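You operate a simulated robot arm through the tools that you are given. There is no shell and no other tool.

You run a simulated robot arm. Do the job below in one go: nothing can be reset, and whatever is moved stays where it is left.

## Task
Ring both elbows green and push them up to the grey strip.
Fine: One ring on the boss of each; marker back in its cup; slide them side by side without lifting. Drop and damage nothing, leave nothing switched on.

It is judged by the outcome, as a careful person would: the job done as asked, and still so three seconds after it is handed in. It fails if anything else is knocked over, pushed out of place, dropped, spilled or broken.

## Robot
A 6-joint arm with a two-finger parallel gripper, fixed in place. Base frame: the origin is at the foot of the arm, x ahead of it, y to its left, z up. Readings come in mm, rad, newtons and seconds.
Its first joint turns from -2.897 to 2.897 rad. Payload 3.43 kg.
The TCP is the grasp point between the finger pads, 34 mm short of the fingertips. In the tool frame z runs along the fingers and y along their closing line. Largest opening 128 mm; finger width 24, thickness 12; the body of the gripper, 48 by 130 mm, starts 96 mm behind the TCP.
Orientation is told as [roll, pitch, yaw] about the base's x, y, z axes, in that order, counted from this pose: with the fingers straight down and closing along the base's y, the tool's x points along the base's -x, its y along +y and its z along -z.

## Interface
- The arm moves only by the tool servo_tool. Its argument "moves" is a list of rows, each an object of numbers (a shift or turn left out is 0, a gripper value left out holds the last): "grip": the closure, from 0 (fully open) to 1 (shut); "x", "y", "z": the shift along the tool's x, y, z in units of 200 mm (1.0 is 200 mm); "wx", "wy", "wz": the turn, a rotation vector about the tool's x, y, z in units of 45 degrees (1.0 is 45 degrees). In form: [{"grip": .., "x": .., "y": .., "z": .., "wx": .., "wy": .., "wz": ..}, ...]. A call has 1 to 20 rows; each row is the pose to reach, as a shift and turn from the pose commanded when the call began, along the tool's axes at that moment. A call with a number of a shift or a turn outside -1 to 1 is refused whole. Each row takes 0.2 s and may step no farther than 50 mm and 0.15 rad from the row before; otherwise, or with a gripper value out of range, the whole call is refused. Where a pose cannot be reached the arm comes as near as it can. A force on the tool above 40 N (or 10 N above the force at the start of the call, whichever is more), or a blocked arm, ends the call early, and 0.2 s more pass. The fingers move at their own pace (about 153 mm/s each) and stop on an object; they squeeze with about 33 N. The grip force told is the motor's: it shows also when the fingers shut on nothing. Time passes only in rows, and 0.2 s behind the last, so rows that repeat a pose let the fingers close. The reply holds the time, the measured pose of the TCP, the force on the tool along the base axes, the opening and the grip force, in the units named above and with some noise, with the torque about the TCP (base axes, N m) and any sound that the robot's microphone picked up.
- Cameras (640 x 400 px; columns grow to the right, rows downward): "scene" is fixed at [401.3, 650.5, 1522.9]; the picture's right is [-0.60, -0.80, 0.00], its down [-0.73, 0.54, -0.41] and it looks along [0.33, -0.24, -0.91] (base axes); focal length 363 px, centre (320, 200). "wrist" rides on the gripper at [76, -11, -160] in the tool frame; the picture's right is [0.15, 0.99, 0.00], its down [-0.88, 0.13, -0.46] and it looks along [-0.45, 0.07, 0.89] (tool axes); focal length 234 px, centre (320, 200). There is no depth. A picture from a camera that has moved, and an enlarged one, comes with that camera's place and axes in the base frame and with its lens.
- camera(camera): a new picture of that camera. It takes no simulated time.
- zoom(camera, box): a new picture of the part [left, top, right, bottom] of that camera's present view, enlarged. It takes no simulated time.
- sign_off(): hands the job in; it is judged then, once.

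Nothing tells you positions but the pictures and the camera data. Unless the task says otherwise, let go and move clear before handing in.

The tools are called after "Emit:" as name(argument=value, ...) on one line, values as JSON. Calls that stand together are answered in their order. servo_tool: Moves the arm, as the interface text tells. Its arguments: {"type":"object","properties":{"moves":{"type":"array"}},"required":["moves"]} The other tools are called the same way: camera (camera) takes a picture; zoom (camera, box) takes an enlarged picture of a part of a camera's view; sign_off () hands the job in.

At the start:

```text
time_s: 0.0
tcp_pos: [471.1, 333.9, 1156.0]
tool_rot: [0.004, 0.0, 0.0]
contact_force: [0.2, 0.6, -0.6]
torque: [0.01, 0.02, 0.02]
gripper_width: 127.7
finger_force: 0.1
```

scene: 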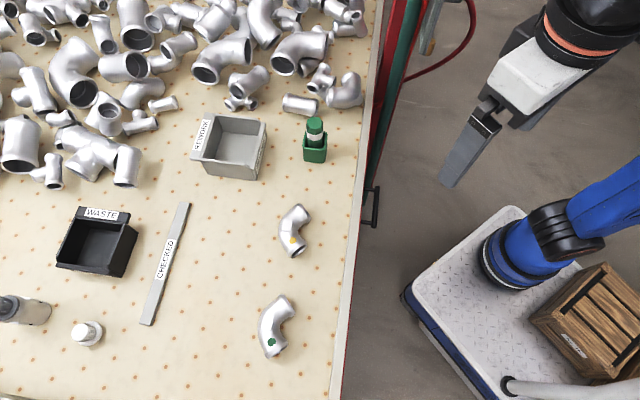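
wrist: 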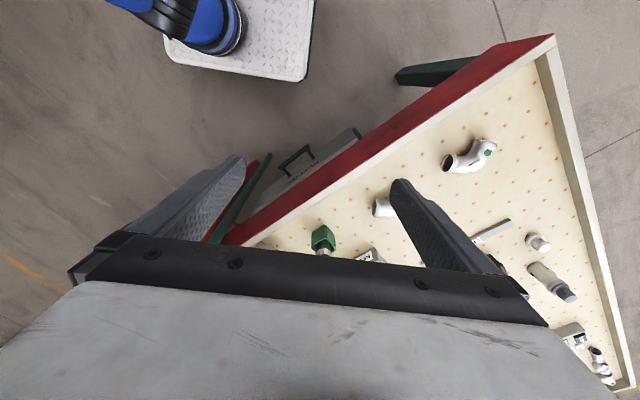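

I see a table with two loose elbows (one with a yellow mark, one with a green mark), a green marker in a cup, a grey "CHECKED" strip, and bins. I'll look closer before moving.

Emit:
zoom(camera="scene", box=[260, 190, 340, 270])

Emit:
zoom(camera="scene", box=[240, 280, 340, 370])

Emit:
zoom(camera="scene", box=[280, 100, 350, 180])

Emit:
zoom(camera="scene", box=[0, 190, 220, 360])

Emit:
zoom(camera="wrist", box=[280, 100, 620, 390])

```text
5.00 times, centred on (300, 230) of scene
camera zoom: at [401.3, 650.5, 1522.9], right [-0.6, -0.8, 0.0], down [-0.73, 0.54, -0.41], along [0.33, -0.24, -0.91], focal length 1814 px, centre (420, 50)
```

zoom: 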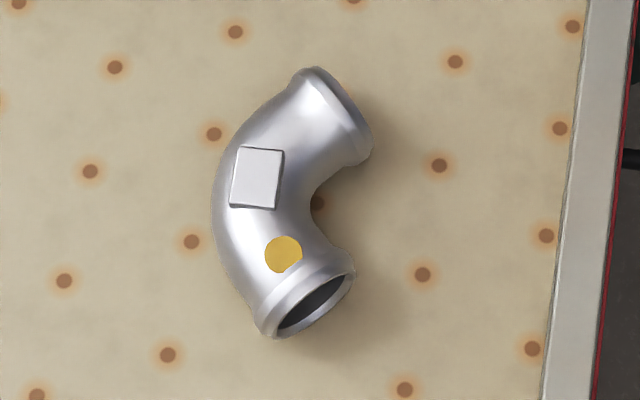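

```text
4.44 times, centred on (290, 325) of scene
camera zoom: at [401.3, 650.5, 1522.9], right [-0.6, -0.8, 0.0], down [-0.73, 0.54, -0.41], along [0.33, -0.24, -0.91], focal length 1612 px, centre (453, -356)
```

zoom: 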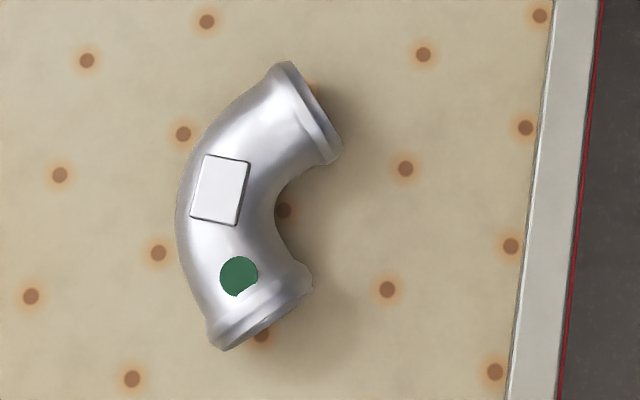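

```text
5.00 times, centred on (315, 140) of scene
camera zoom: at [401.3, 650.5, 1522.9], right [-0.6, -0.8, 0.0], down [-0.73, 0.54, -0.41], along [0.33, -0.24, -0.91], focal length 1814 px, centre (345, 500)
```

zoom: 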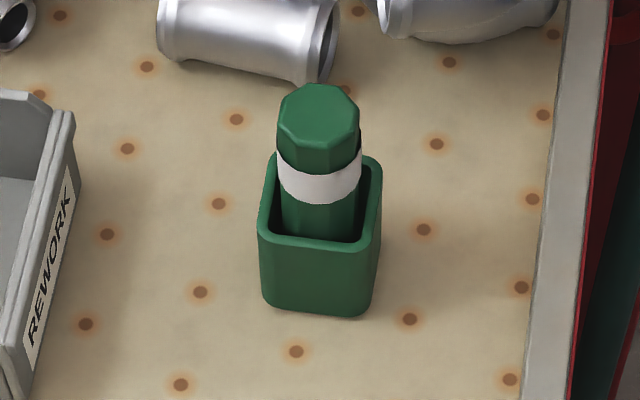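

```text
2.35 times, centred on (110, 275) of scene
camera zoom: at [401.3, 650.5, 1522.9], right [-0.6, -0.8, 0.0], down [-0.73, 0.54, -0.41], along [0.33, -0.24, -0.91], focal length 854 px, centre (814, 24)
```

zoom: 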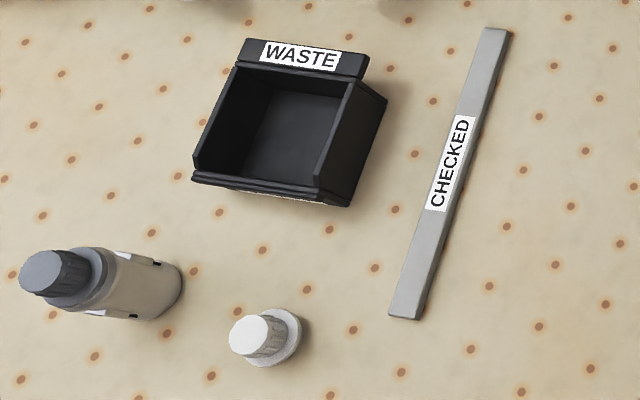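

```text
1.38 times, centred on (450, 245) of wrist
camera zoom: at [395.5, 322.7, 1315.7], right [-0.15, 0.99, 0.0], down [0.88, 0.13, 0.46], along [0.45, 0.07, -0.89], focal length 323 px, centre (141, 138)
```

zoom: 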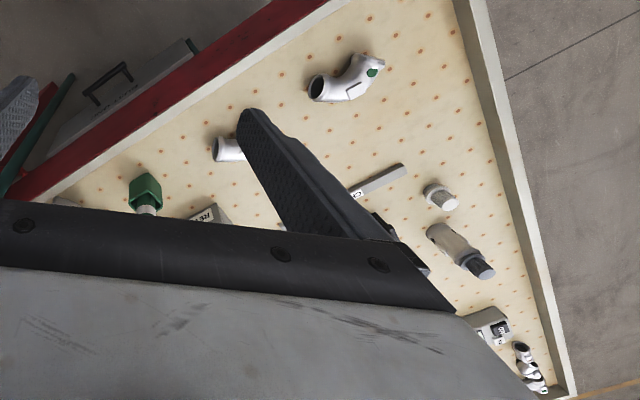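

The table seems to sit at about z≈770 and the elbow with the green inspection dot near (480, 700). I'll look at the arm's surroundings and the far pieces too.

Emit:
zoom(camera="scene", box=[390, 150, 640, 400])

Emit:
zoom(camera="scene", box=[160, 90, 380, 200])

Emit:
zoom(camera="scene", box=[340, 0, 640, 200])

Emit:
zoom(camera="wrist", box=[100, 0, 420, 200])

```text
1.60 times, centred on (515, 275) of scene
camera zoom: at [401.3, 650.5, 1522.9], right [-0.6, -0.8, 0.0], down [-0.73, 0.54, -0.41], along [0.33, -0.24, -0.91], focal length 580 px, centre (8, 80)
```

zoom: 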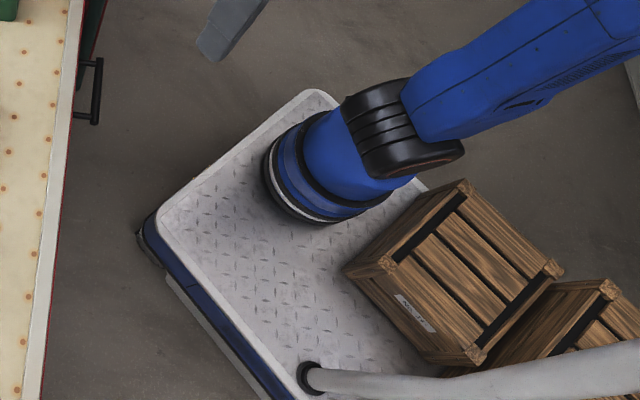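

```text
2.91 times, centred on (270, 145) of scene
camera zoom: at [401.3, 650.5, 1522.9], right [-0.6, -0.8, 0.0], down [-0.73, 0.54, -0.41], along [0.33, -0.24, -0.91], focal length 1055 px, centre (466, 360)
```

zoom: 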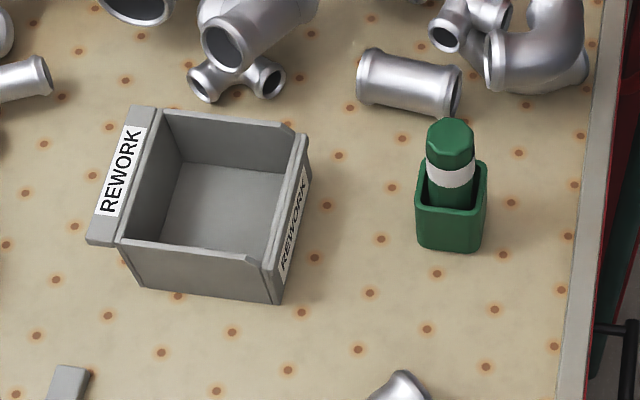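

```text
2.00 times, centred on (490, 100) of scene
camera zoom: at [401.3, 650.5, 1522.9], right [-0.6, -0.8, 0.0], down [-0.73, 0.54, -0.41], along [0.33, -0.24, -0.91], focal length 725 px, centre (-20, 400)
```

zoom: 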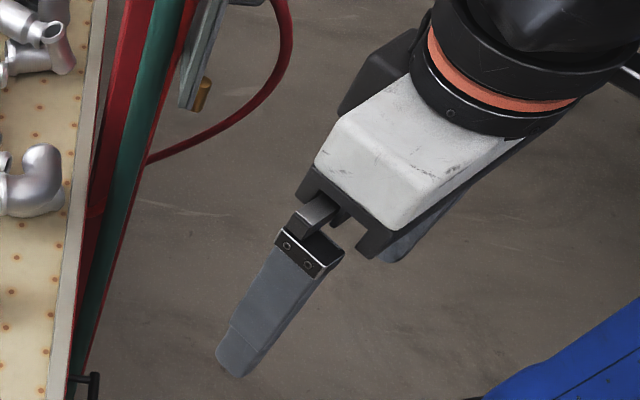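

```text
2.00 times, centred on (260, 100) of wrist
camera zoom: at [395.5, 322.7, 1315.7], right [-0.15, 0.99, 0.0], down [0.88, 0.13, 0.46], along [0.45, 0.07, -0.89], focal length 468 px, centre (440, 400)
```

zoom: 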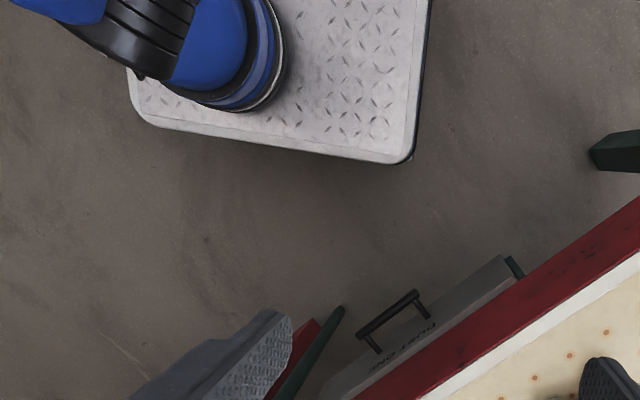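

The scene lines up: table near z≈772, strip running roughly from (660, 885) to (847, 700), the elbows near (643, 548) and (508, 685). I'll move the wrist camera over the elbows for a better look.

Emit:
servo_tool(moves=[{"x": -0.05, "y": 0.2, "z": 0.05, "grip": 0.0}, {"x": -0.1, "y": 0.4, "z": 0.1}, {"x": -0.15, "y": 0.6, "z": 0.15}, {"x": -0.2, "y": 0.8, "z": 0.2}, {"x": -0.25, "y": 1.0, "z": 0.25}])

Emit:
camera(camera="wrist")

Emit:
camera(camera="scene")

```text
time_s: 1.2
tcp_pos: [519.7, 535.2, 1108.6]
tool_rot: [0.005, -0.001, -0.001]
contact_force: [-0.1, -0.8, 0.8]
torque: [0.13, -0.06, 0.0]
gripper_width: 127.8
finger_force: 0.0
```

```text
taken
camera wrist: at [443.2, 522.8, 1269.2], right [-0.15, 0.99, 0.01], down [0.88, 0.13, 0.46], along [0.45, 0.07, -0.89], focal length 234 px, centre (320, 200)
```

wrist: 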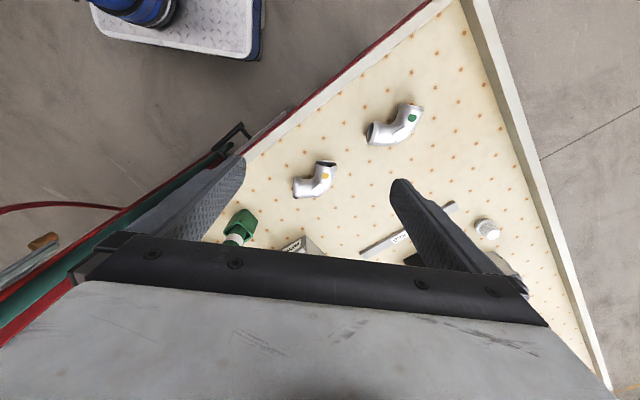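

```text
taken
```

scene: 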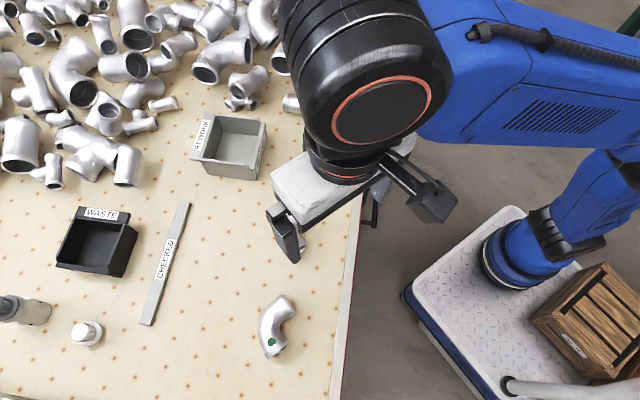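

The arm in the picture is mine; the wrist camera now sees both elbows and the cup. I'll zoom in on them to fix their positions.

Emit:
zoom(camera="wrist", box=[350, 80, 446, 164])

Emit:
zoom(camera="wrist", box=[270, 140, 366, 210])

Emit:
zoom(camera="wrist", box=[200, 190, 320, 260])

Emit:
zoom(camera="wrist", box=[340, 180, 540, 300])

```text
4.76 times, centred on (398, 122) of wrist
camera zoom: at [443.2, 522.8, 1269.2], right [-0.15, 0.99, 0.01], down [0.88, 0.13, 0.46], along [0.45, 0.07, -0.89], focal length 1115 px, centre (-51, 571)
```

zoom: 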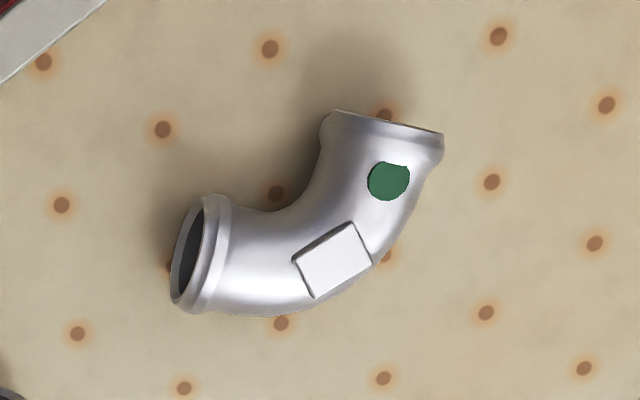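

```text
5.71 times, centred on (318, 175) of wrist
camera zoom: at [443.2, 522.8, 1269.2], right [-0.15, 0.99, 0.01], down [0.88, 0.13, 0.46], along [0.45, 0.07, -0.89], focal length 1338 px, centre (331, 343)
```

zoom: 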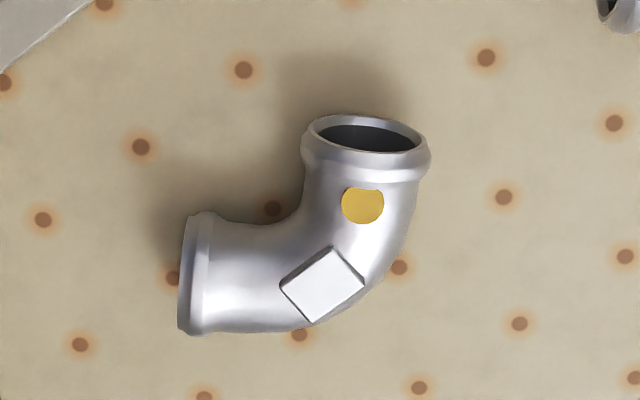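

```text
5.33 times, centred on (260, 225) of wrist
camera zoom: at [443.2, 522.8, 1269.2], right [-0.15, 0.99, 0.01], down [0.88, 0.13, 0.46], along [0.45, 0.07, -0.89], focal length 1249 px, centre (640, 67)
```

zoom: 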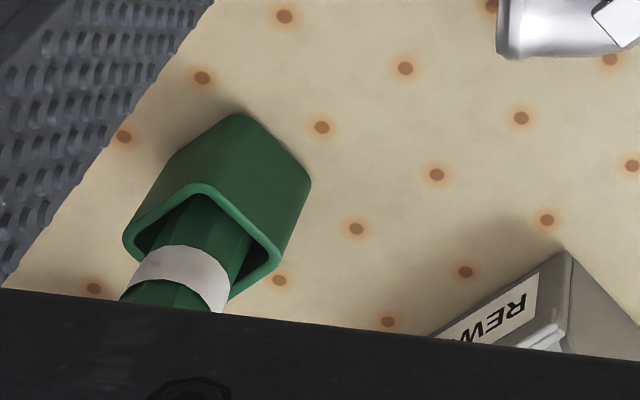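

```text
3.20 times, centred on (440, 240) of wrist
camera zoom: at [443.2, 522.8, 1269.2], right [-0.15, 0.99, 0.01], down [0.88, 0.13, 0.46], along [0.45, 0.07, -0.89], focal length 749 px, centre (-64, 72)
```

zoom: 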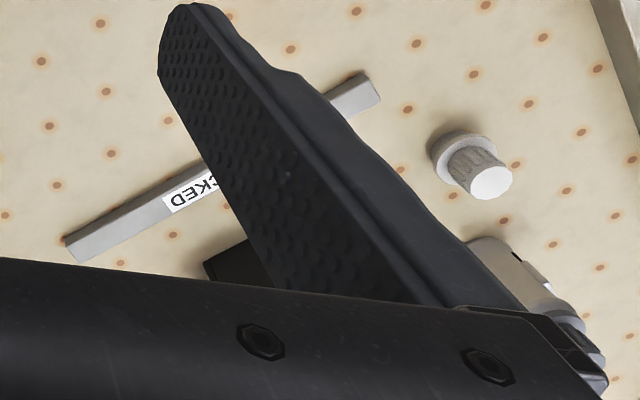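

Boss B triangulates to about (513, 690, 816) and boss A to about (652, 552, 811). Next I move toward the marker cup, staying high, to see it closely.

Emit:
servo_tool(moves=[{"x": -0.16, "y": -0.11, "z": 0.07}, {"x": -0.32, "y": -0.22, "z": 0.15}, {"x": -0.48, "y": -0.34, "z": 0.23}, {"x": -0.64, "y": -0.45, "z": 0.31}, {"x": -0.8, "y": -0.57, "z": 0.39}, {"x": -0.96, "y": -0.68, "z": 0.47}])

Emit:
camera(camera="wrist")

Emit:
camera(camera="scene")

```text
time_s: 2.6
tcp_pos: [713.1, 396.1, 1009.8]
tool_rot: [0.004, 0.0, 0.002]
contact_force: [-0.1, 0.0, 0.7]
torque: [-0.02, -0.05, -0.02]
gripper_width: 128.2
finger_force: 0.1
```

```text
taken
camera wrist: at [637.3, 385.5, 1170.0], right [-0.15, 0.99, 0.0], down [0.88, 0.13, 0.46], along [0.45, 0.07, -0.89], focal length 234 px, centre (320, 200)
```

wrist: 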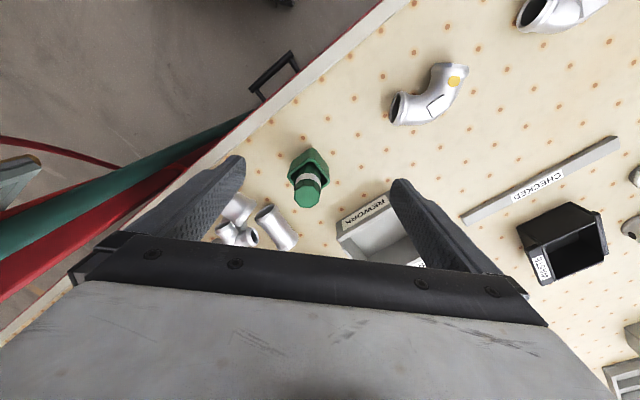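

```text
taken
```

scene: 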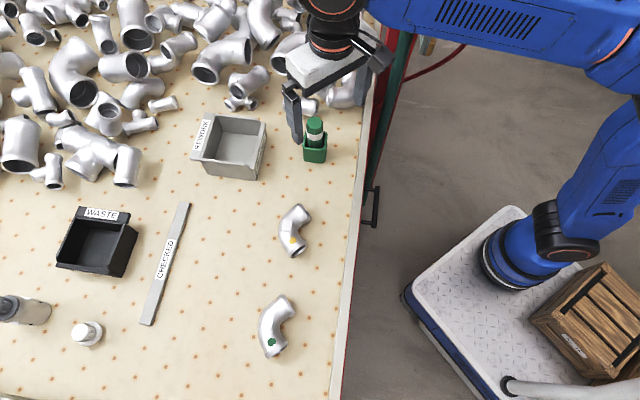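

Emit:
zoom(camera="wrist", box=[270, 130, 350, 220])

Emit:
zoom(camera="wrist", box=[440, 120, 640, 300])

Emit:
zoom(camera="wrist", box=[370, 50, 490, 130])

Emit:
zoom(camera="scene", box=[270, 70, 370, 170])

```text
4.44 times, centred on (310, 175) of wrist
camera zoom: at [637.3, 385.5, 1170.0], right [-0.15, 0.99, 0.0], down [0.88, 0.13, 0.46], along [0.45, 0.07, -0.89], focal length 1041 px, centre (364, 311)
```

zoom: 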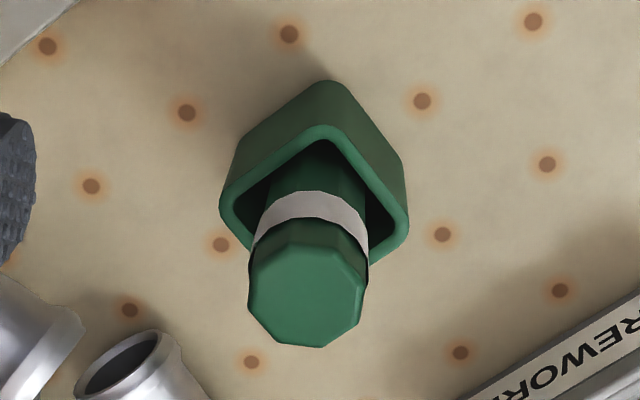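

```text
2.22 times, centred on (540, 210) of wrist
camera zoom: at [637.3, 385.5, 1170.0], right [-0.15, 0.99, 0.0], down [0.88, 0.13, 0.46], along [0.45, 0.07, -0.89], focal length 520 px, centre (-169, 178)
```

zoom: 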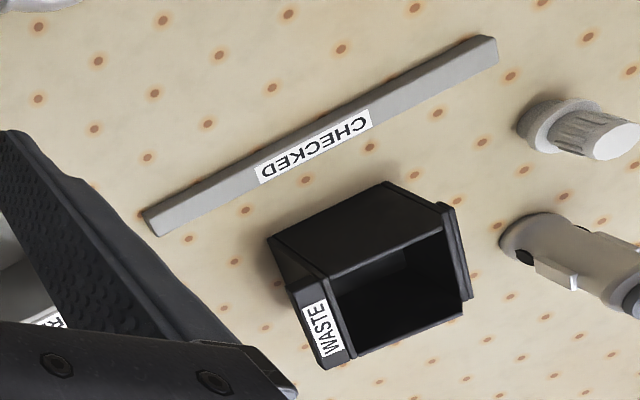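

```text
5.00 times, centred on (430, 90) of wrist
camera zoom: at [637.3, 385.5, 1170.0], right [-0.15, 0.99, 0.0], down [0.88, 0.13, 0.46], along [0.45, 0.07, -0.89], focal length 1171 px, centre (-230, 750)
```

zoom: 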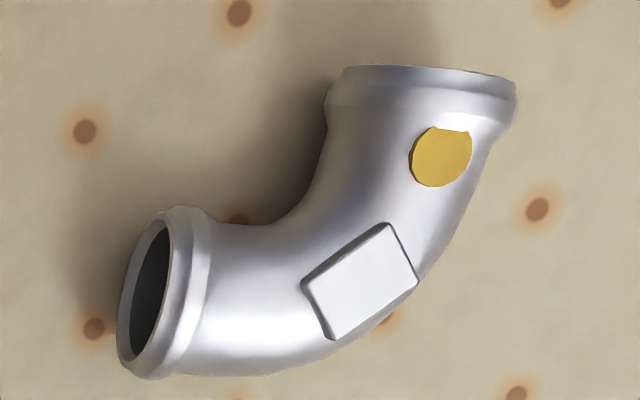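

```text
4.00 times, centred on (320, 120) of scene
camera zoom: at [401.3, 650.5, 1522.9], right [-0.6, -0.8, 0.0], down [-0.73, 0.54, -0.41], along [0.33, -0.24, -0.91], focal length 1451 px, centre (320, 520)
```

zoom: 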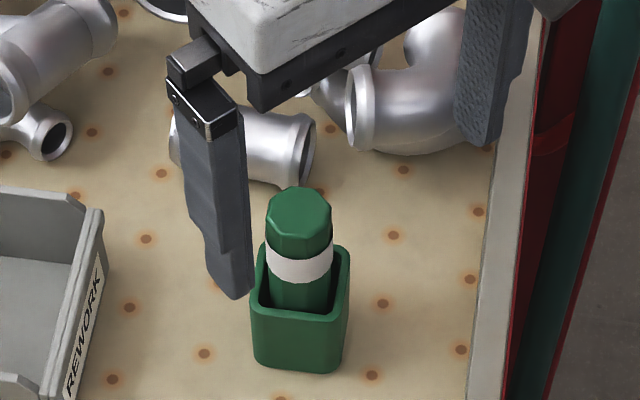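

The marker top is near (773, 390, 900), the cup rim at about z≈836. I'll centre above the marker with open fingers and check alignment.

Emit:
servo_tool(moves=[{"x": -0.15, "y": -0.015, "z": 0.1}, {"x": -0.3, "y": -0.03, "z": 0.2}, {"x": -0.3, "y": -0.03, "z": 0.25}, {"x": -0.3, "y": -0.03, "z": 0.25}])

Emit:
camera(camera="wrist")

Emit:
zoom(camera="scene", box=[270, 70, 370, 170])

```text
time_s: 3.6
tcp_pos: [771.7, 393.8, 962.6]
tool_rot: [0.003, -0.001, 0.0]
contact_force: [-0.2, 0.5, -0.2]
torque: [0.0, 0.03, 0.03]
gripper_width: 127.9
finger_force: 0.1
```

```text
taken
camera wrist: at [695.7, 382.5, 1121.9], right [-0.15, 0.99, 0.0], down [0.88, 0.13, 0.46], along [0.45, 0.07, -0.89], focal length 234 px, centre (320, 200)
```

wrist: 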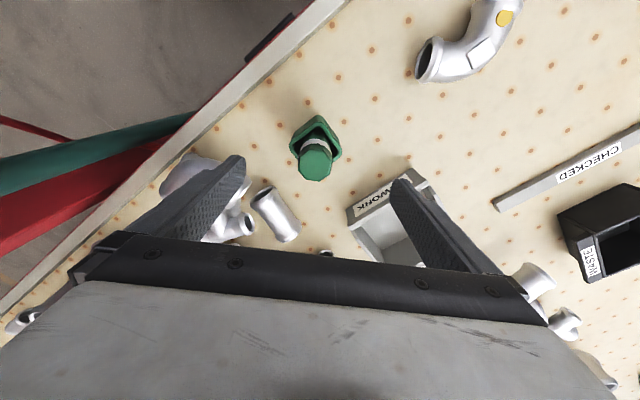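

```text
4.00 times, centred on (320, 120) of scene
camera zoom: at [401.3, 650.5, 1522.9], right [-0.6, -0.8, 0.0], down [-0.73, 0.54, -0.41], along [0.33, -0.24, -0.91], focal length 1451 px, centre (320, 520)
```

zoom: 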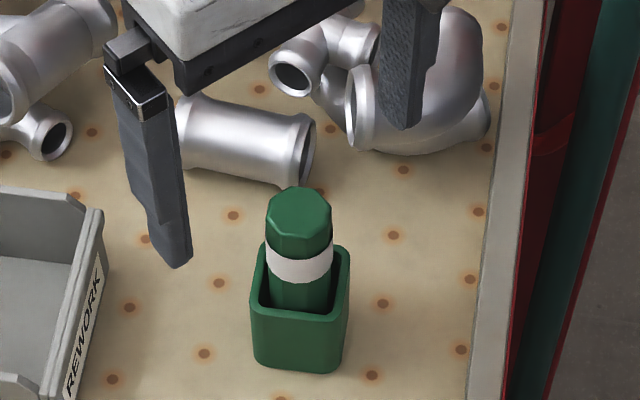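

Emit:
zoom(camera="wrist", box=[270, 100, 370, 190])

Emit:
zoom(camera="wrist", box=[150, 120, 470, 280])

```text
4.44 times, centred on (320, 145) of wrist
camera zoom: at [695.7, 382.5, 1121.9], right [-0.15, 0.99, 0.0], down [0.88, 0.13, 0.46], along [0.45, 0.07, -0.89], focal length 1041 px, centre (320, 444)
```

zoom: 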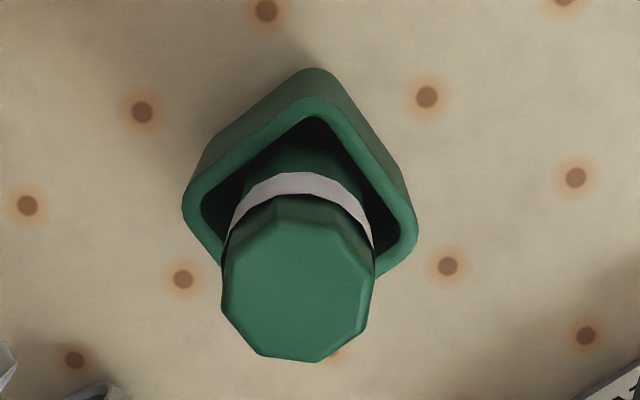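

```text
2.00 times, centred on (310, 200) of wrist
camera zoom: at [695.7, 382.5, 1121.9], right [-0.15, 0.99, 0.0], down [0.88, 0.13, 0.46], along [0.45, 0.07, -0.89], focal length 468 px, centre (340, 200)
```

zoom: 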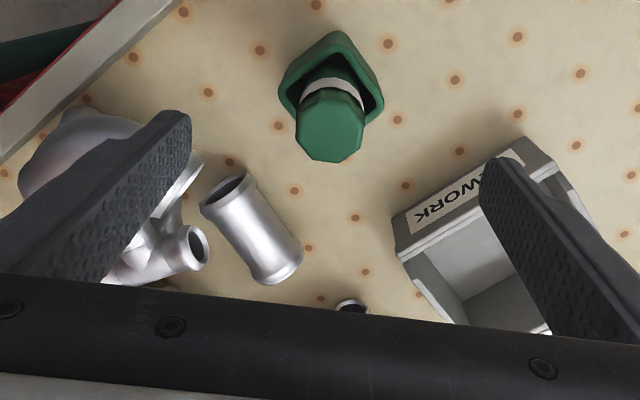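

The marker refines to about (768, 390) with its top at z≈906 and cup rim near z≈846; the table is near z≈780. I'll centre, then come down around the marker, staying above the cup rim.

Emit:
servo_tool(moves=[{"x": 0.02, "y": -0.02, "z": 0.0}, {"x": 0.02, "y": -0.02, "z": 0.15}, {"x": 0.02, "y": -0.02, "z": 0.3}, {"x": 0.02, "y": -0.02, "z": 0.355}, {"x": 0.02, "y": -0.02, "z": 0.355}])

Emit:
camera(camera="wrist")

Emit:
zoom(camera="scene", box=[270, 80, 370, 170])

```text
time_s: 4.8
tcp_pos: [770.8, 391.4, 890.1]
tool_rot: [0.005, 0.0, -0.001]
contact_force: [-0.7, 0.6, 0.8]
torque: [0.0, -0.03, -0.03]
gripper_width: 128.1
finger_force: 0.0
```

```text
taken
camera wrist: at [694.5, 378.4, 1050.8], right [-0.15, 0.99, 0.0], down [0.88, 0.13, 0.46], along [0.45, 0.07, -0.89], focal length 234 px, centre (320, 200)
```

wrist: 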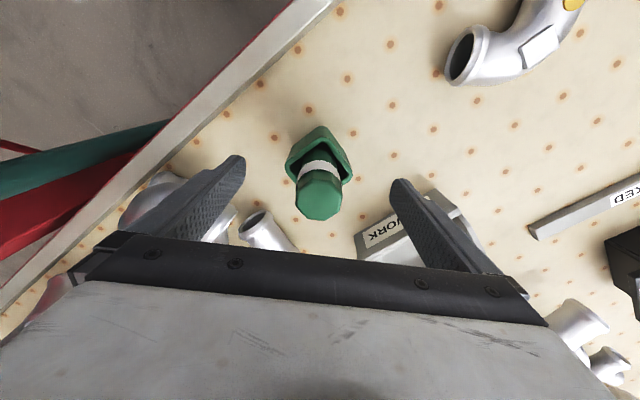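

```text
4.44 times, centred on (320, 125) of scene
camera zoom: at [401.3, 650.5, 1522.9], right [-0.6, -0.8, 0.0], down [-0.73, 0.54, -0.41], along [0.33, -0.24, -0.91], focal length 1612 px, centre (320, 533)
```

zoom: 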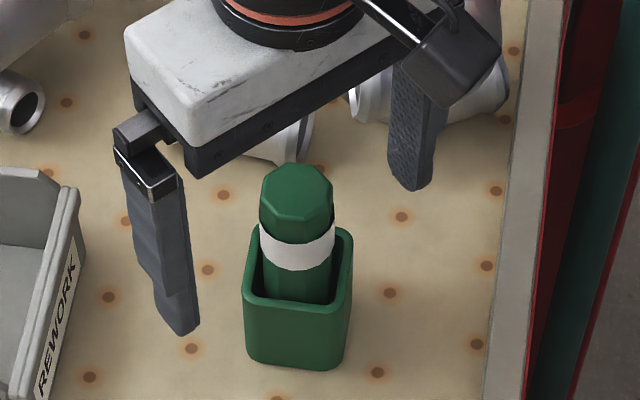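

The marker sits centred between the fingers, with fingertips just above the cup rim. I'll close on it.

Emit:
servo_tool(moves=[{"grip": 0.6}, {"grip": 0.6}, {"grip": 0.7}, {"grip": 0.8}, {"grip": 1.0}, {"grip": 1.0}, {"grip": 1.0}])

Emit:
camera(camera="wrist")

Emit:
zoom(camera="scene", box=[270, 80, 370, 170])

```text
time_s: 6.4
tcp_pos: [770.0, 389.4, 891.2]
tool_rot: [0.005, 0.0, 0.0]
contact_force: [-0.3, -0.1, -0.8]
torque: [0.0, 0.0, 0.01]
gripper_width: 32.2
finger_force: 33.0
```

```text
taken
camera wrist: at [694.5, 378.4, 1051.0], right [-0.15, 0.99, 0.0], down [0.88, 0.13, 0.46], along [0.45, 0.07, -0.89], focal length 234 px, centre (320, 200)
```

wrist: 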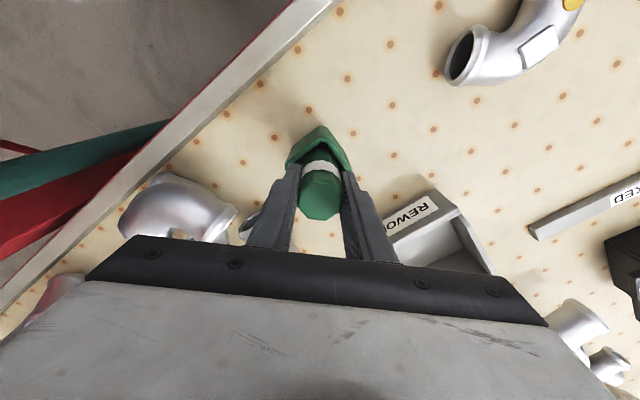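

```text
4.44 times, centred on (320, 125) of scene
camera zoom: at [401.3, 650.5, 1522.9], right [-0.6, -0.8, 0.0], down [-0.73, 0.54, -0.41], along [0.33, -0.24, -0.91], focal length 1612 px, centre (320, 533)
```

zoom: 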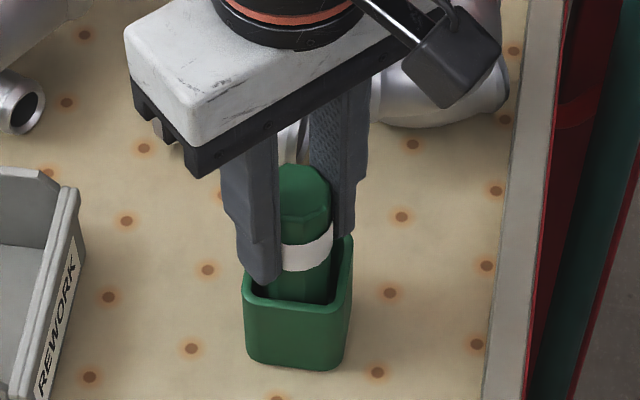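

The grip holds at 32 mm with 33 N. I'll lift the marker straight up out of the cup and look at its tip.

Emit:
servo_tool(moves=[{"z": -0.05}, {"z": -0.12}, {"z": -0.2}, {"z": -0.3}, {"z": -0.4}, {"z": -0.5}, {"z": -0.6}, {"z": -0.65}, {"z": -0.65}])

Emit:
camera(camera="wrist")

Emit:
zoom(camera="scene", box=[270, 50, 370, 170])

Emit:
zoom(camera="wrist", box=[260, 90, 380, 240])

```text
time_s: 8.4
tcp_pos: [767.8, 389.2, 1021.9]
tool_rot: [0.005, 0.0, 0.001]
contact_force: [-0.7, -0.5, 0.2]
torque: [0.02, -0.02, 0.02]
gripper_width: 32.3
finger_force: 32.6
```

```text
taken
camera wrist: at [691.9, 377.7, 1181.7], right [-0.15, 0.99, 0.0], down [0.88, 0.13, 0.46], along [0.45, 0.07, -0.89], focal length 234 px, centre (320, 200)
```

wrist: 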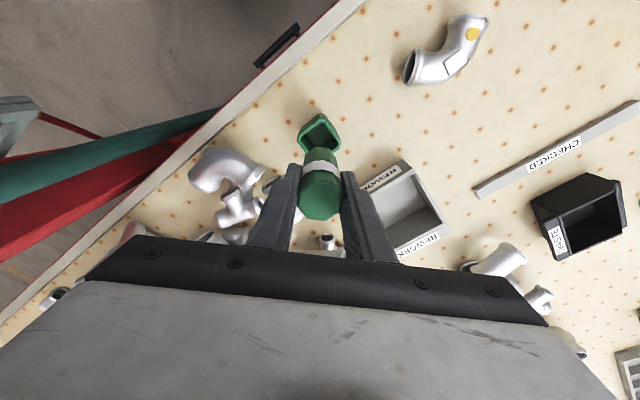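

```text
3.33 times, centred on (320, 110) of scene
camera zoom: at [401.3, 650.5, 1522.9], right [-0.6, -0.8, 0.0], down [-0.73, 0.54, -0.41], along [0.33, -0.24, -0.91], focal length 1209 px, centre (320, 500)
```

zoom: 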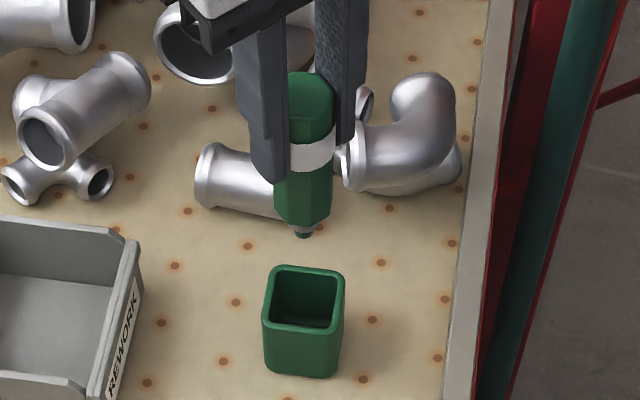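

```text
2.67 times, centred on (320, 165) of wrist
camera zoom: at [691.9, 377.7, 1181.7], right [-0.15, 0.99, 0.0], down [0.88, 0.13, 0.46], along [0.45, 0.07, -0.89], focal length 624 px, centre (320, 293)
```

zoom: 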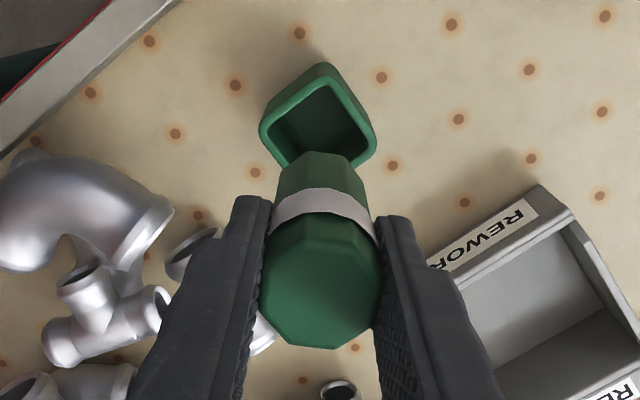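

The marker has a small nib at the bottom, so the ring must be drawn as a circle. I'll zoom on the nib to get the length.

Emit:
zoom(camera="scene", box=[295, 65, 335, 125])

Emit:
zoom(camera="scene", box=[300, 110, 325, 126])

Emit:
zoom(camera="wrist", box=[395, 5, 495, 95])

```text
6.67 times, centred on (315, 95) of scene
camera zoom: at [401.3, 650.5, 1522.9], right [-0.6, -0.8, 0.0], down [-0.73, 0.54, -0.41], along [0.33, -0.24, -0.91], focal length 2418 px, centre (353, 900)
```

zoom: 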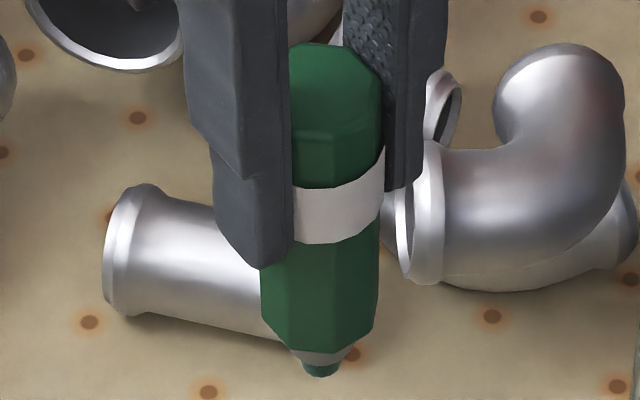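

```text
16.00 times, centred on (312, 118) of scene
camera zoom: at [401.3, 650.5, 1522.9], right [-0.6, -0.8, 0.0], down [-0.73, 0.54, -0.41], along [0.33, -0.24, -0.91], focal length 5804 px, centre (440, 1512)
```

zoom: 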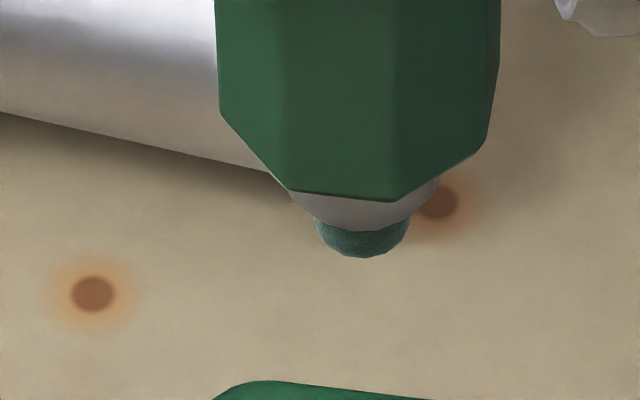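

```text
4.44 times, centred on (445, 50) of wrist
camera zoom: at [691.9, 377.7, 1181.7], right [-0.15, 0.99, 0.0], down [0.88, 0.13, 0.46], along [0.45, 0.07, -0.89], focal length 1041 px, centre (-236, 867)
```

zoom: 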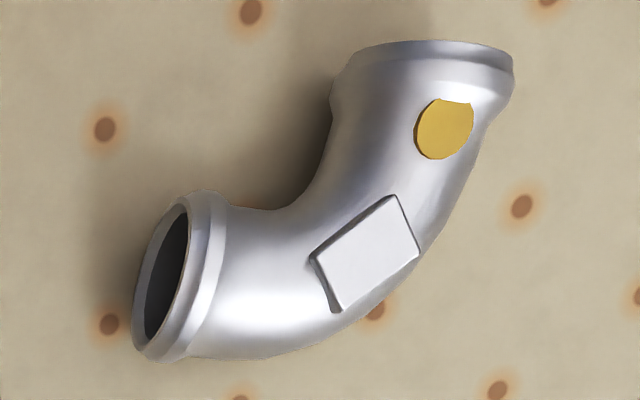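

The nib sits about 105 mm below the TCP. I'll move so the wrist camera looks straight down on elbow A's boss, with the nib well clear of everything.

Emit:
servo_tool(moves=[{"x": 0.04, "y": 0.18, "z": 0.0}, {"x": 0.08, "y": 0.36, "z": 0.04}, {"x": 0.12, "y": 0.54, "z": 0.1}, {"x": 0.16, "y": 0.7, "z": 0.16}, {"x": 0.2, "y": 0.86, "z": 0.22}, {"x": 0.2, "y": 0.86, "z": 0.22}])

Emit:
camera(camera="wrist")

Emit:
camera(camera="scene")

```text
time_s: 9.8
tcp_pos: [728.7, 561.4, 975.5]
tool_rot: [0.004, 0.0, 0.0]
contact_force: [-0.8, 0.2, -0.4]
torque: [0.0, 0.01, 0.03]
gripper_width: 32.7
finger_force: 33.0
```

```text
taken
camera wrist: at [653.6, 548.7, 1135.4], right [-0.15, 0.99, 0.0], down [0.88, 0.13, 0.46], along [0.45, 0.07, -0.89], focal length 234 px, centre (320, 200)
```

wrist: 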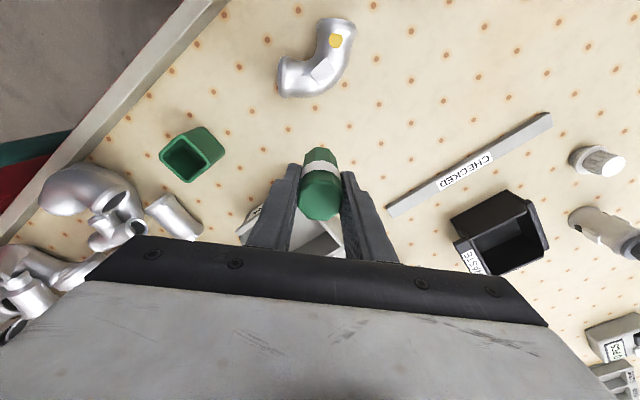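

```text
taken
```

scene: 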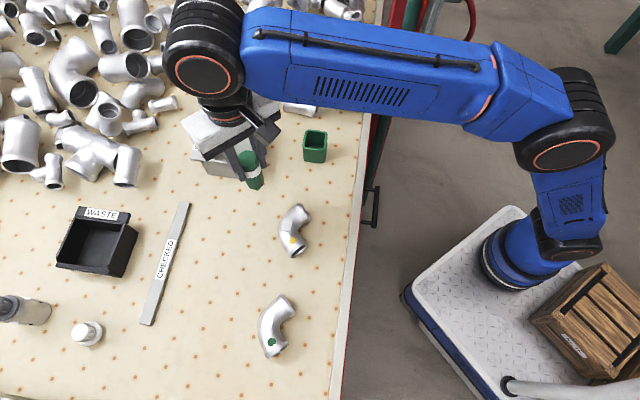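

Emit:
zoom(camera="wrist", box=[300, 50, 348, 90])

Emit:
zoom(camera="wrist", box=[260, 0, 380, 110])

Emit:
zoom(camera="scene", box=[272, 200, 316, 262])

Emit:
zoom(camera="scene", box=[230, 140, 280, 195])

```text
10.00 times, centred on (324, 70) of wrist
camera zoom: at [653.6, 548.7, 1135.4], right [-0.15, 0.99, 0.0], down [0.88, 0.13, 0.46], along [0.45, 0.07, -0.89], focal length 2342 px, centre (280, 1500)
```

zoom: 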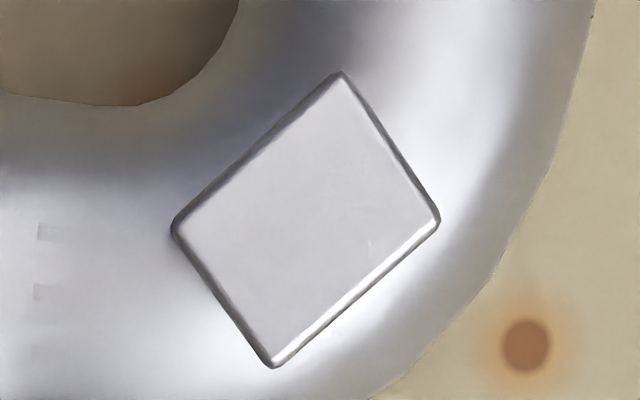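

```text
3.64 times, centred on (320, 55) of wrist
camera zoom: at [653.6, 548.7, 1135.4], right [-0.15, 0.99, 0.0], down [0.88, 0.13, 0.46], along [0.45, 0.07, -0.89], focal length 852 px, centre (320, 727)
```

zoom: 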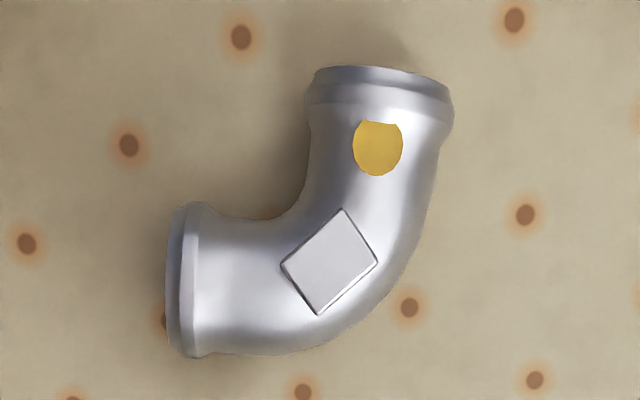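

```text
6.45 times, centred on (294, 231) of scene
camera zoom: at [401.3, 650.5, 1522.9], right [-0.6, -0.8, 0.0], down [-0.73, 0.54, -0.41], along [0.33, -0.24, -0.91], focal length 2340 px, centre (488, 0)
```

zoom: 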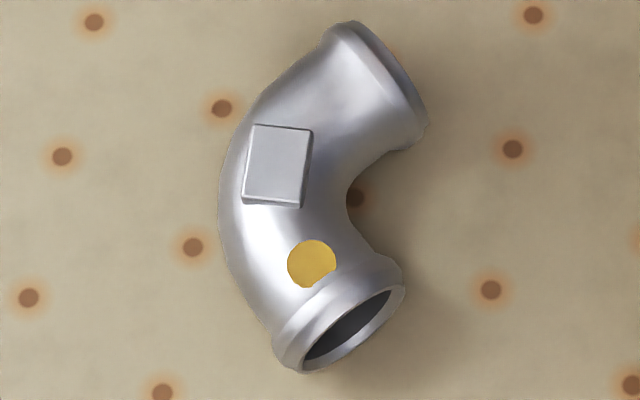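

```text
7.27 times, centred on (255, 168) of scene
camera zoom: at [401.3, 650.5, 1522.9], right [-0.6, -0.8, 0.0], down [-0.73, 0.54, -0.41], along [0.33, -0.24, -0.91], focal length 2638 px, centre (793, 436)
```

zoom: 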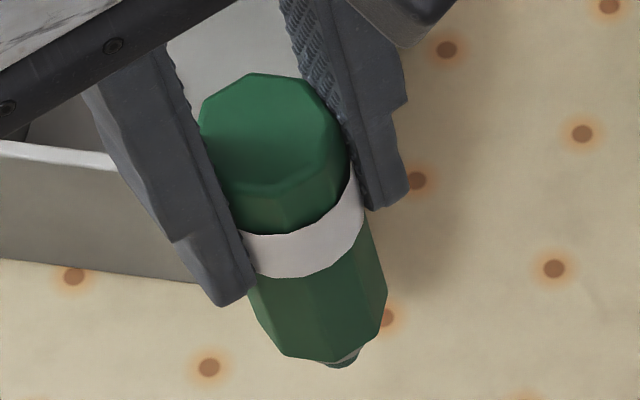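

Boss A measures about (646, 551, 827), and the nib sits plumb below the TCP. I'll move the nib over the ring's start point, about 8 mm above the boss.

Emit:
servo_tool(moves=[{"x": 0.2, "y": -0.01, "z": 0.0}, {"x": 0.4, "y": -0.025, "z": 0.0}, {"x": 0.4405, "y": -0.0275, "z": 0.08}, {"x": 0.4405, "y": -0.0275, "z": 0.165}, {"x": 0.4405, "y": -0.0275, "z": 0.165}])

Emit:
camera(camera="wrist")

Emit:
camera(camera="scene")

Emit:
zoom(camera="wrist", box=[270, 80, 370, 170])

Emit:
zoom(camera="scene", box=[260, 190, 330, 270])

```text
time_s: 11.0
tcp_pos: [641.6, 555.3, 942.1]
tool_rot: [0.003, 0.001, 0.0]
contact_force: [0.9, 0.6, -0.3]
torque: [0.01, 0.02, 0.0]
gripper_width: 32.4
finger_force: 32.5
```

```text
taken
camera wrist: at [566.3, 544.6, 1103.1], right [-0.15, 0.99, 0.0], down [0.88, 0.13, 0.46], along [0.45, 0.07, -0.89], focal length 234 px, centre (320, 200)
```

wrist: 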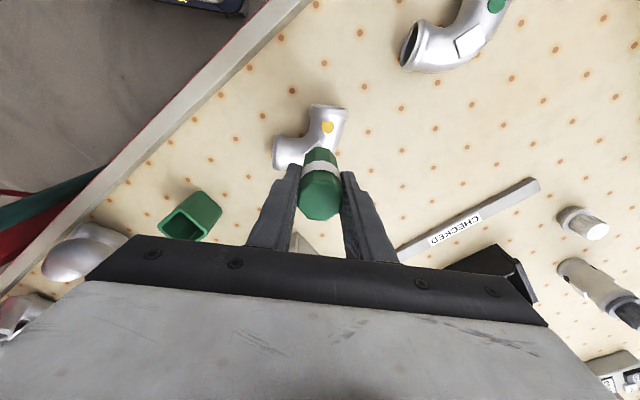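

```text
taken
```

scene: 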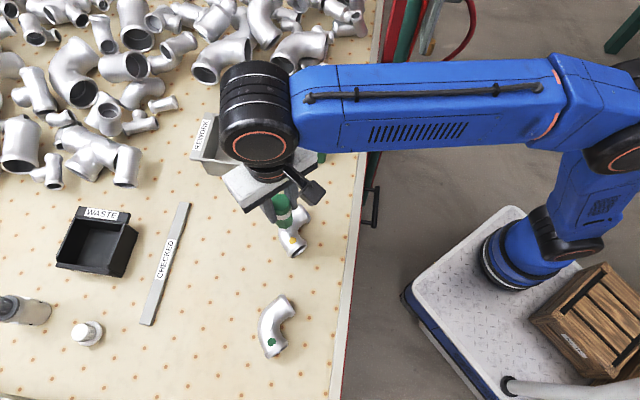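

```text
4.44 times, centred on (320, 125) of wrist
camera zoom: at [566.3, 544.6, 1103.1], right [-0.15, 0.99, 0.0], down [0.88, 0.13, 0.46], along [0.45, 0.07, -0.89], focal length 1041 px, centre (320, 533)
```

zoom: 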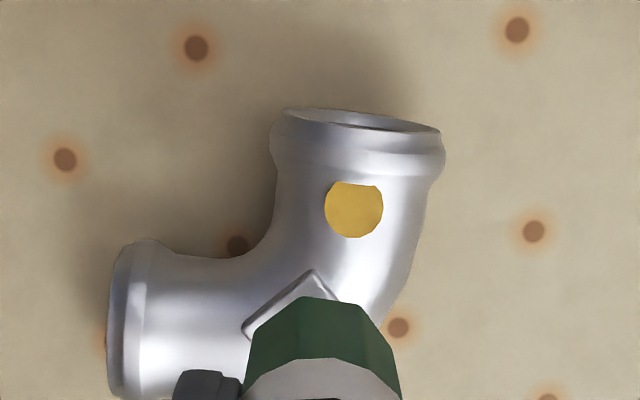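

```text
5.00 times, centred on (295, 230) of scene
camera zoom: at [401.3, 650.5, 1522.9], right [-0.6, -0.8, 0.0], down [-0.73, 0.54, -0.41], along [0.33, -0.24, -0.91], focal length 1814 px, centre (445, 50)
```

zoom: 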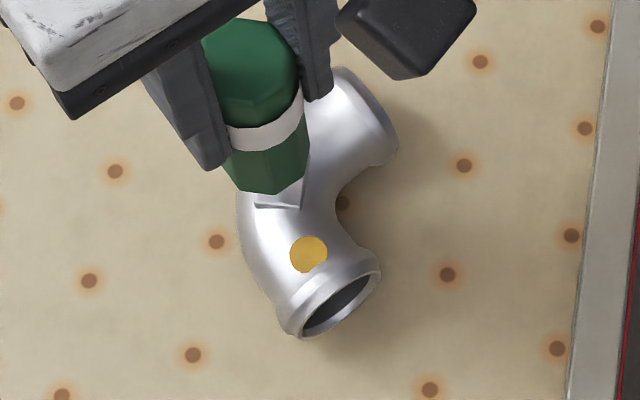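

The nib hovers above the boss edge of the ring. I'll come down in small steps, watching the force for first contact.

Emit:
servo_tool(moves=[{"z": 0.015}, {"z": 0.03}])

```text
time_s: 11.6
tcp_pos: [640.9, 555.5, 938.0]
tool_rot: [0.004, 0.001, 0.0]
contact_force: [0.6, -1.1, -1.1]
torque: [-0.03, -0.01, -0.01]
gripper_width: 32.4
finger_force: 33.2
```

Still free air. Continuing down about a millimetre at a time.

Emit:
servo_tool(moves=[{"z": 0.005}, {"z": 0.01}, {"z": 0.01}])

Emit:
zoom(camera="scene", box=[270, 200, 320, 250])

```text
time_s: 12.4
tcp_pos: [640.7, 555.3, 935.6]
tool_rot: [0.003, -0.002, 0.001]
contact_force: [0.1, -0.4, -0.2]
torque: [-0.02, 0.01, 0.0]
gripper_width: 32.0
finger_force: 33.3
```

```text
8.00 times, centred on (295, 225) of scene
camera zoom: at [401.3, 650.5, 1522.9], right [-0.6, -0.8, 0.0], down [-0.73, 0.54, -0.41], along [0.33, -0.24, -0.91], focal length 2902 px, centre (520, 0)
```

zoom: 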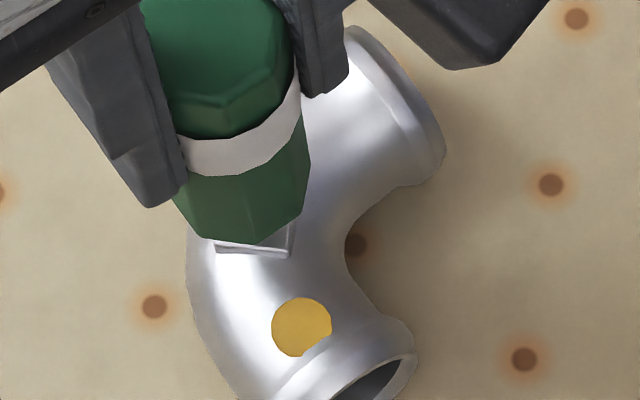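

No contact yet. Another step down.

Emit:
servo_tool(moves=[{"z": 0.005}, {"z": 0.005}])

Emit:
servo_tool(moves=[{"z": 0.005}, {"z": 0.005}])

```text
time_s: 13.0
tcp_pos: [641.3, 555.0, 935.1]
tool_rot: [0.003, 0.0, -0.001]
contact_force: [0.4, 0.1, -0.9]
torque: [0.03, 0.06, 0.03]
gripper_width: 32.3
finger_force: 32.6
```

```text
time_s: 13.6
tcp_pos: [641.0, 556.5, 933.3]
tool_rot: [0.004, 0.0, 0.0]
contact_force: [0.4, -0.4, -0.2]
torque: [0.02, 0.05, -0.02]
gripper_width: 32.2
finger_force: 33.1
```

Emit:
servo_tool(moves=[{"z": 0.005}, {"z": 0.005}])

Emit:
servo_tool(moves=[{"z": 0.005}, {"z": 0.005}])

```text
time_s: 14.2
tcp_pos: [641.5, 555.3, 933.6]
tool_rot: [0.002, 0.0, -0.001]
contact_force: [0.8, -0.5, 2.7]
torque: [-0.02, -0.01, -0.04]
gripper_width: 32.5
finger_force: 32.5
```

```text
time_s: 14.8
tcp_pos: [641.0, 555.9, 932.6]
tool_rot: [0.004, 0.001, 0.0]
contact_force: [1.5, 0.7, 9.0]
torque: [0.0, -0.14, -0.04]
gripper_width: 32.6
finger_force: 33.0
```

Contact: about 9 N at TCP z≈932, with roughly 6 N per mm of stiffness. I'll lift off and shift so the wrist camera can see the first dot.

Emit:
servo_tool(moves=[{"z": -0.02}, {"z": -0.1}, {"z": -0.2}, {"z": -0.2, "x": -0.2}, {"z": -0.2, "x": -0.4405, "y": 0.0275}, {"z": -0.2, "x": -0.4405, "y": 0.0275}])

Emit:
zoom(camera="wrist", box=[300, 50, 348, 90])

Emit:
zoom(camera="scene", box=[272, 200, 316, 262])

```text
time_s: 16.2
tcp_pos: [732.1, 559.4, 972.1]
tool_rot: [0.003, 0.001, 0.0]
contact_force: [0.7, 0.4, 0.2]
torque: [-0.01, -0.03, -0.01]
gripper_width: 32.4
finger_force: 33.0
```

```text
10.00 times, centred on (324, 70) of wrist
camera zoom: at [655.4, 547.8, 1131.4], right [-0.15, 0.99, 0.0], down [0.88, 0.13, 0.46], along [0.45, 0.07, -0.89], focal length 2342 px, centre (280, 1500)
```

zoom: 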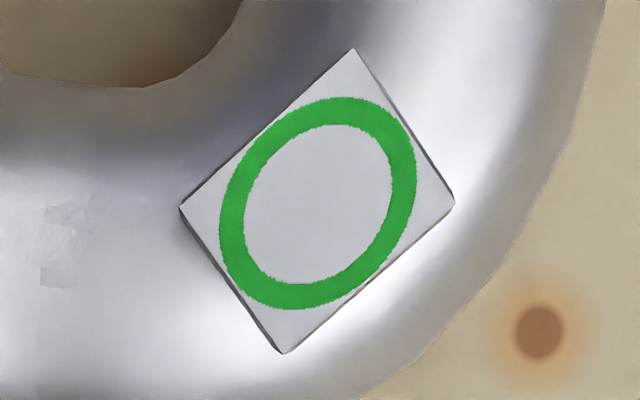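

```text
6.45 times, centred on (294, 231) of scene
camera zoom: at [401.3, 650.5, 1522.9], right [-0.6, -0.8, 0.0], down [-0.73, 0.54, -0.41], along [0.33, -0.24, -0.91], focal length 2340 px, centre (488, 0)
```

zoom: 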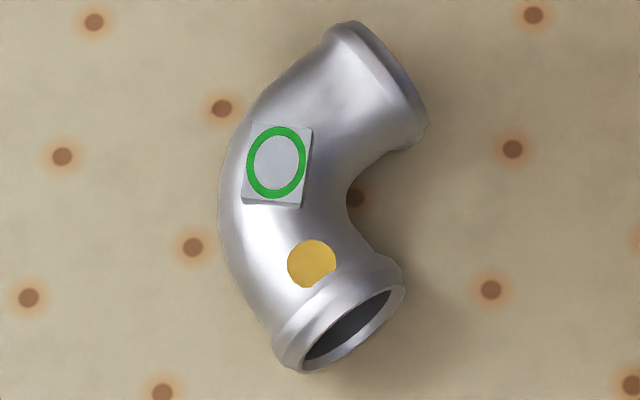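

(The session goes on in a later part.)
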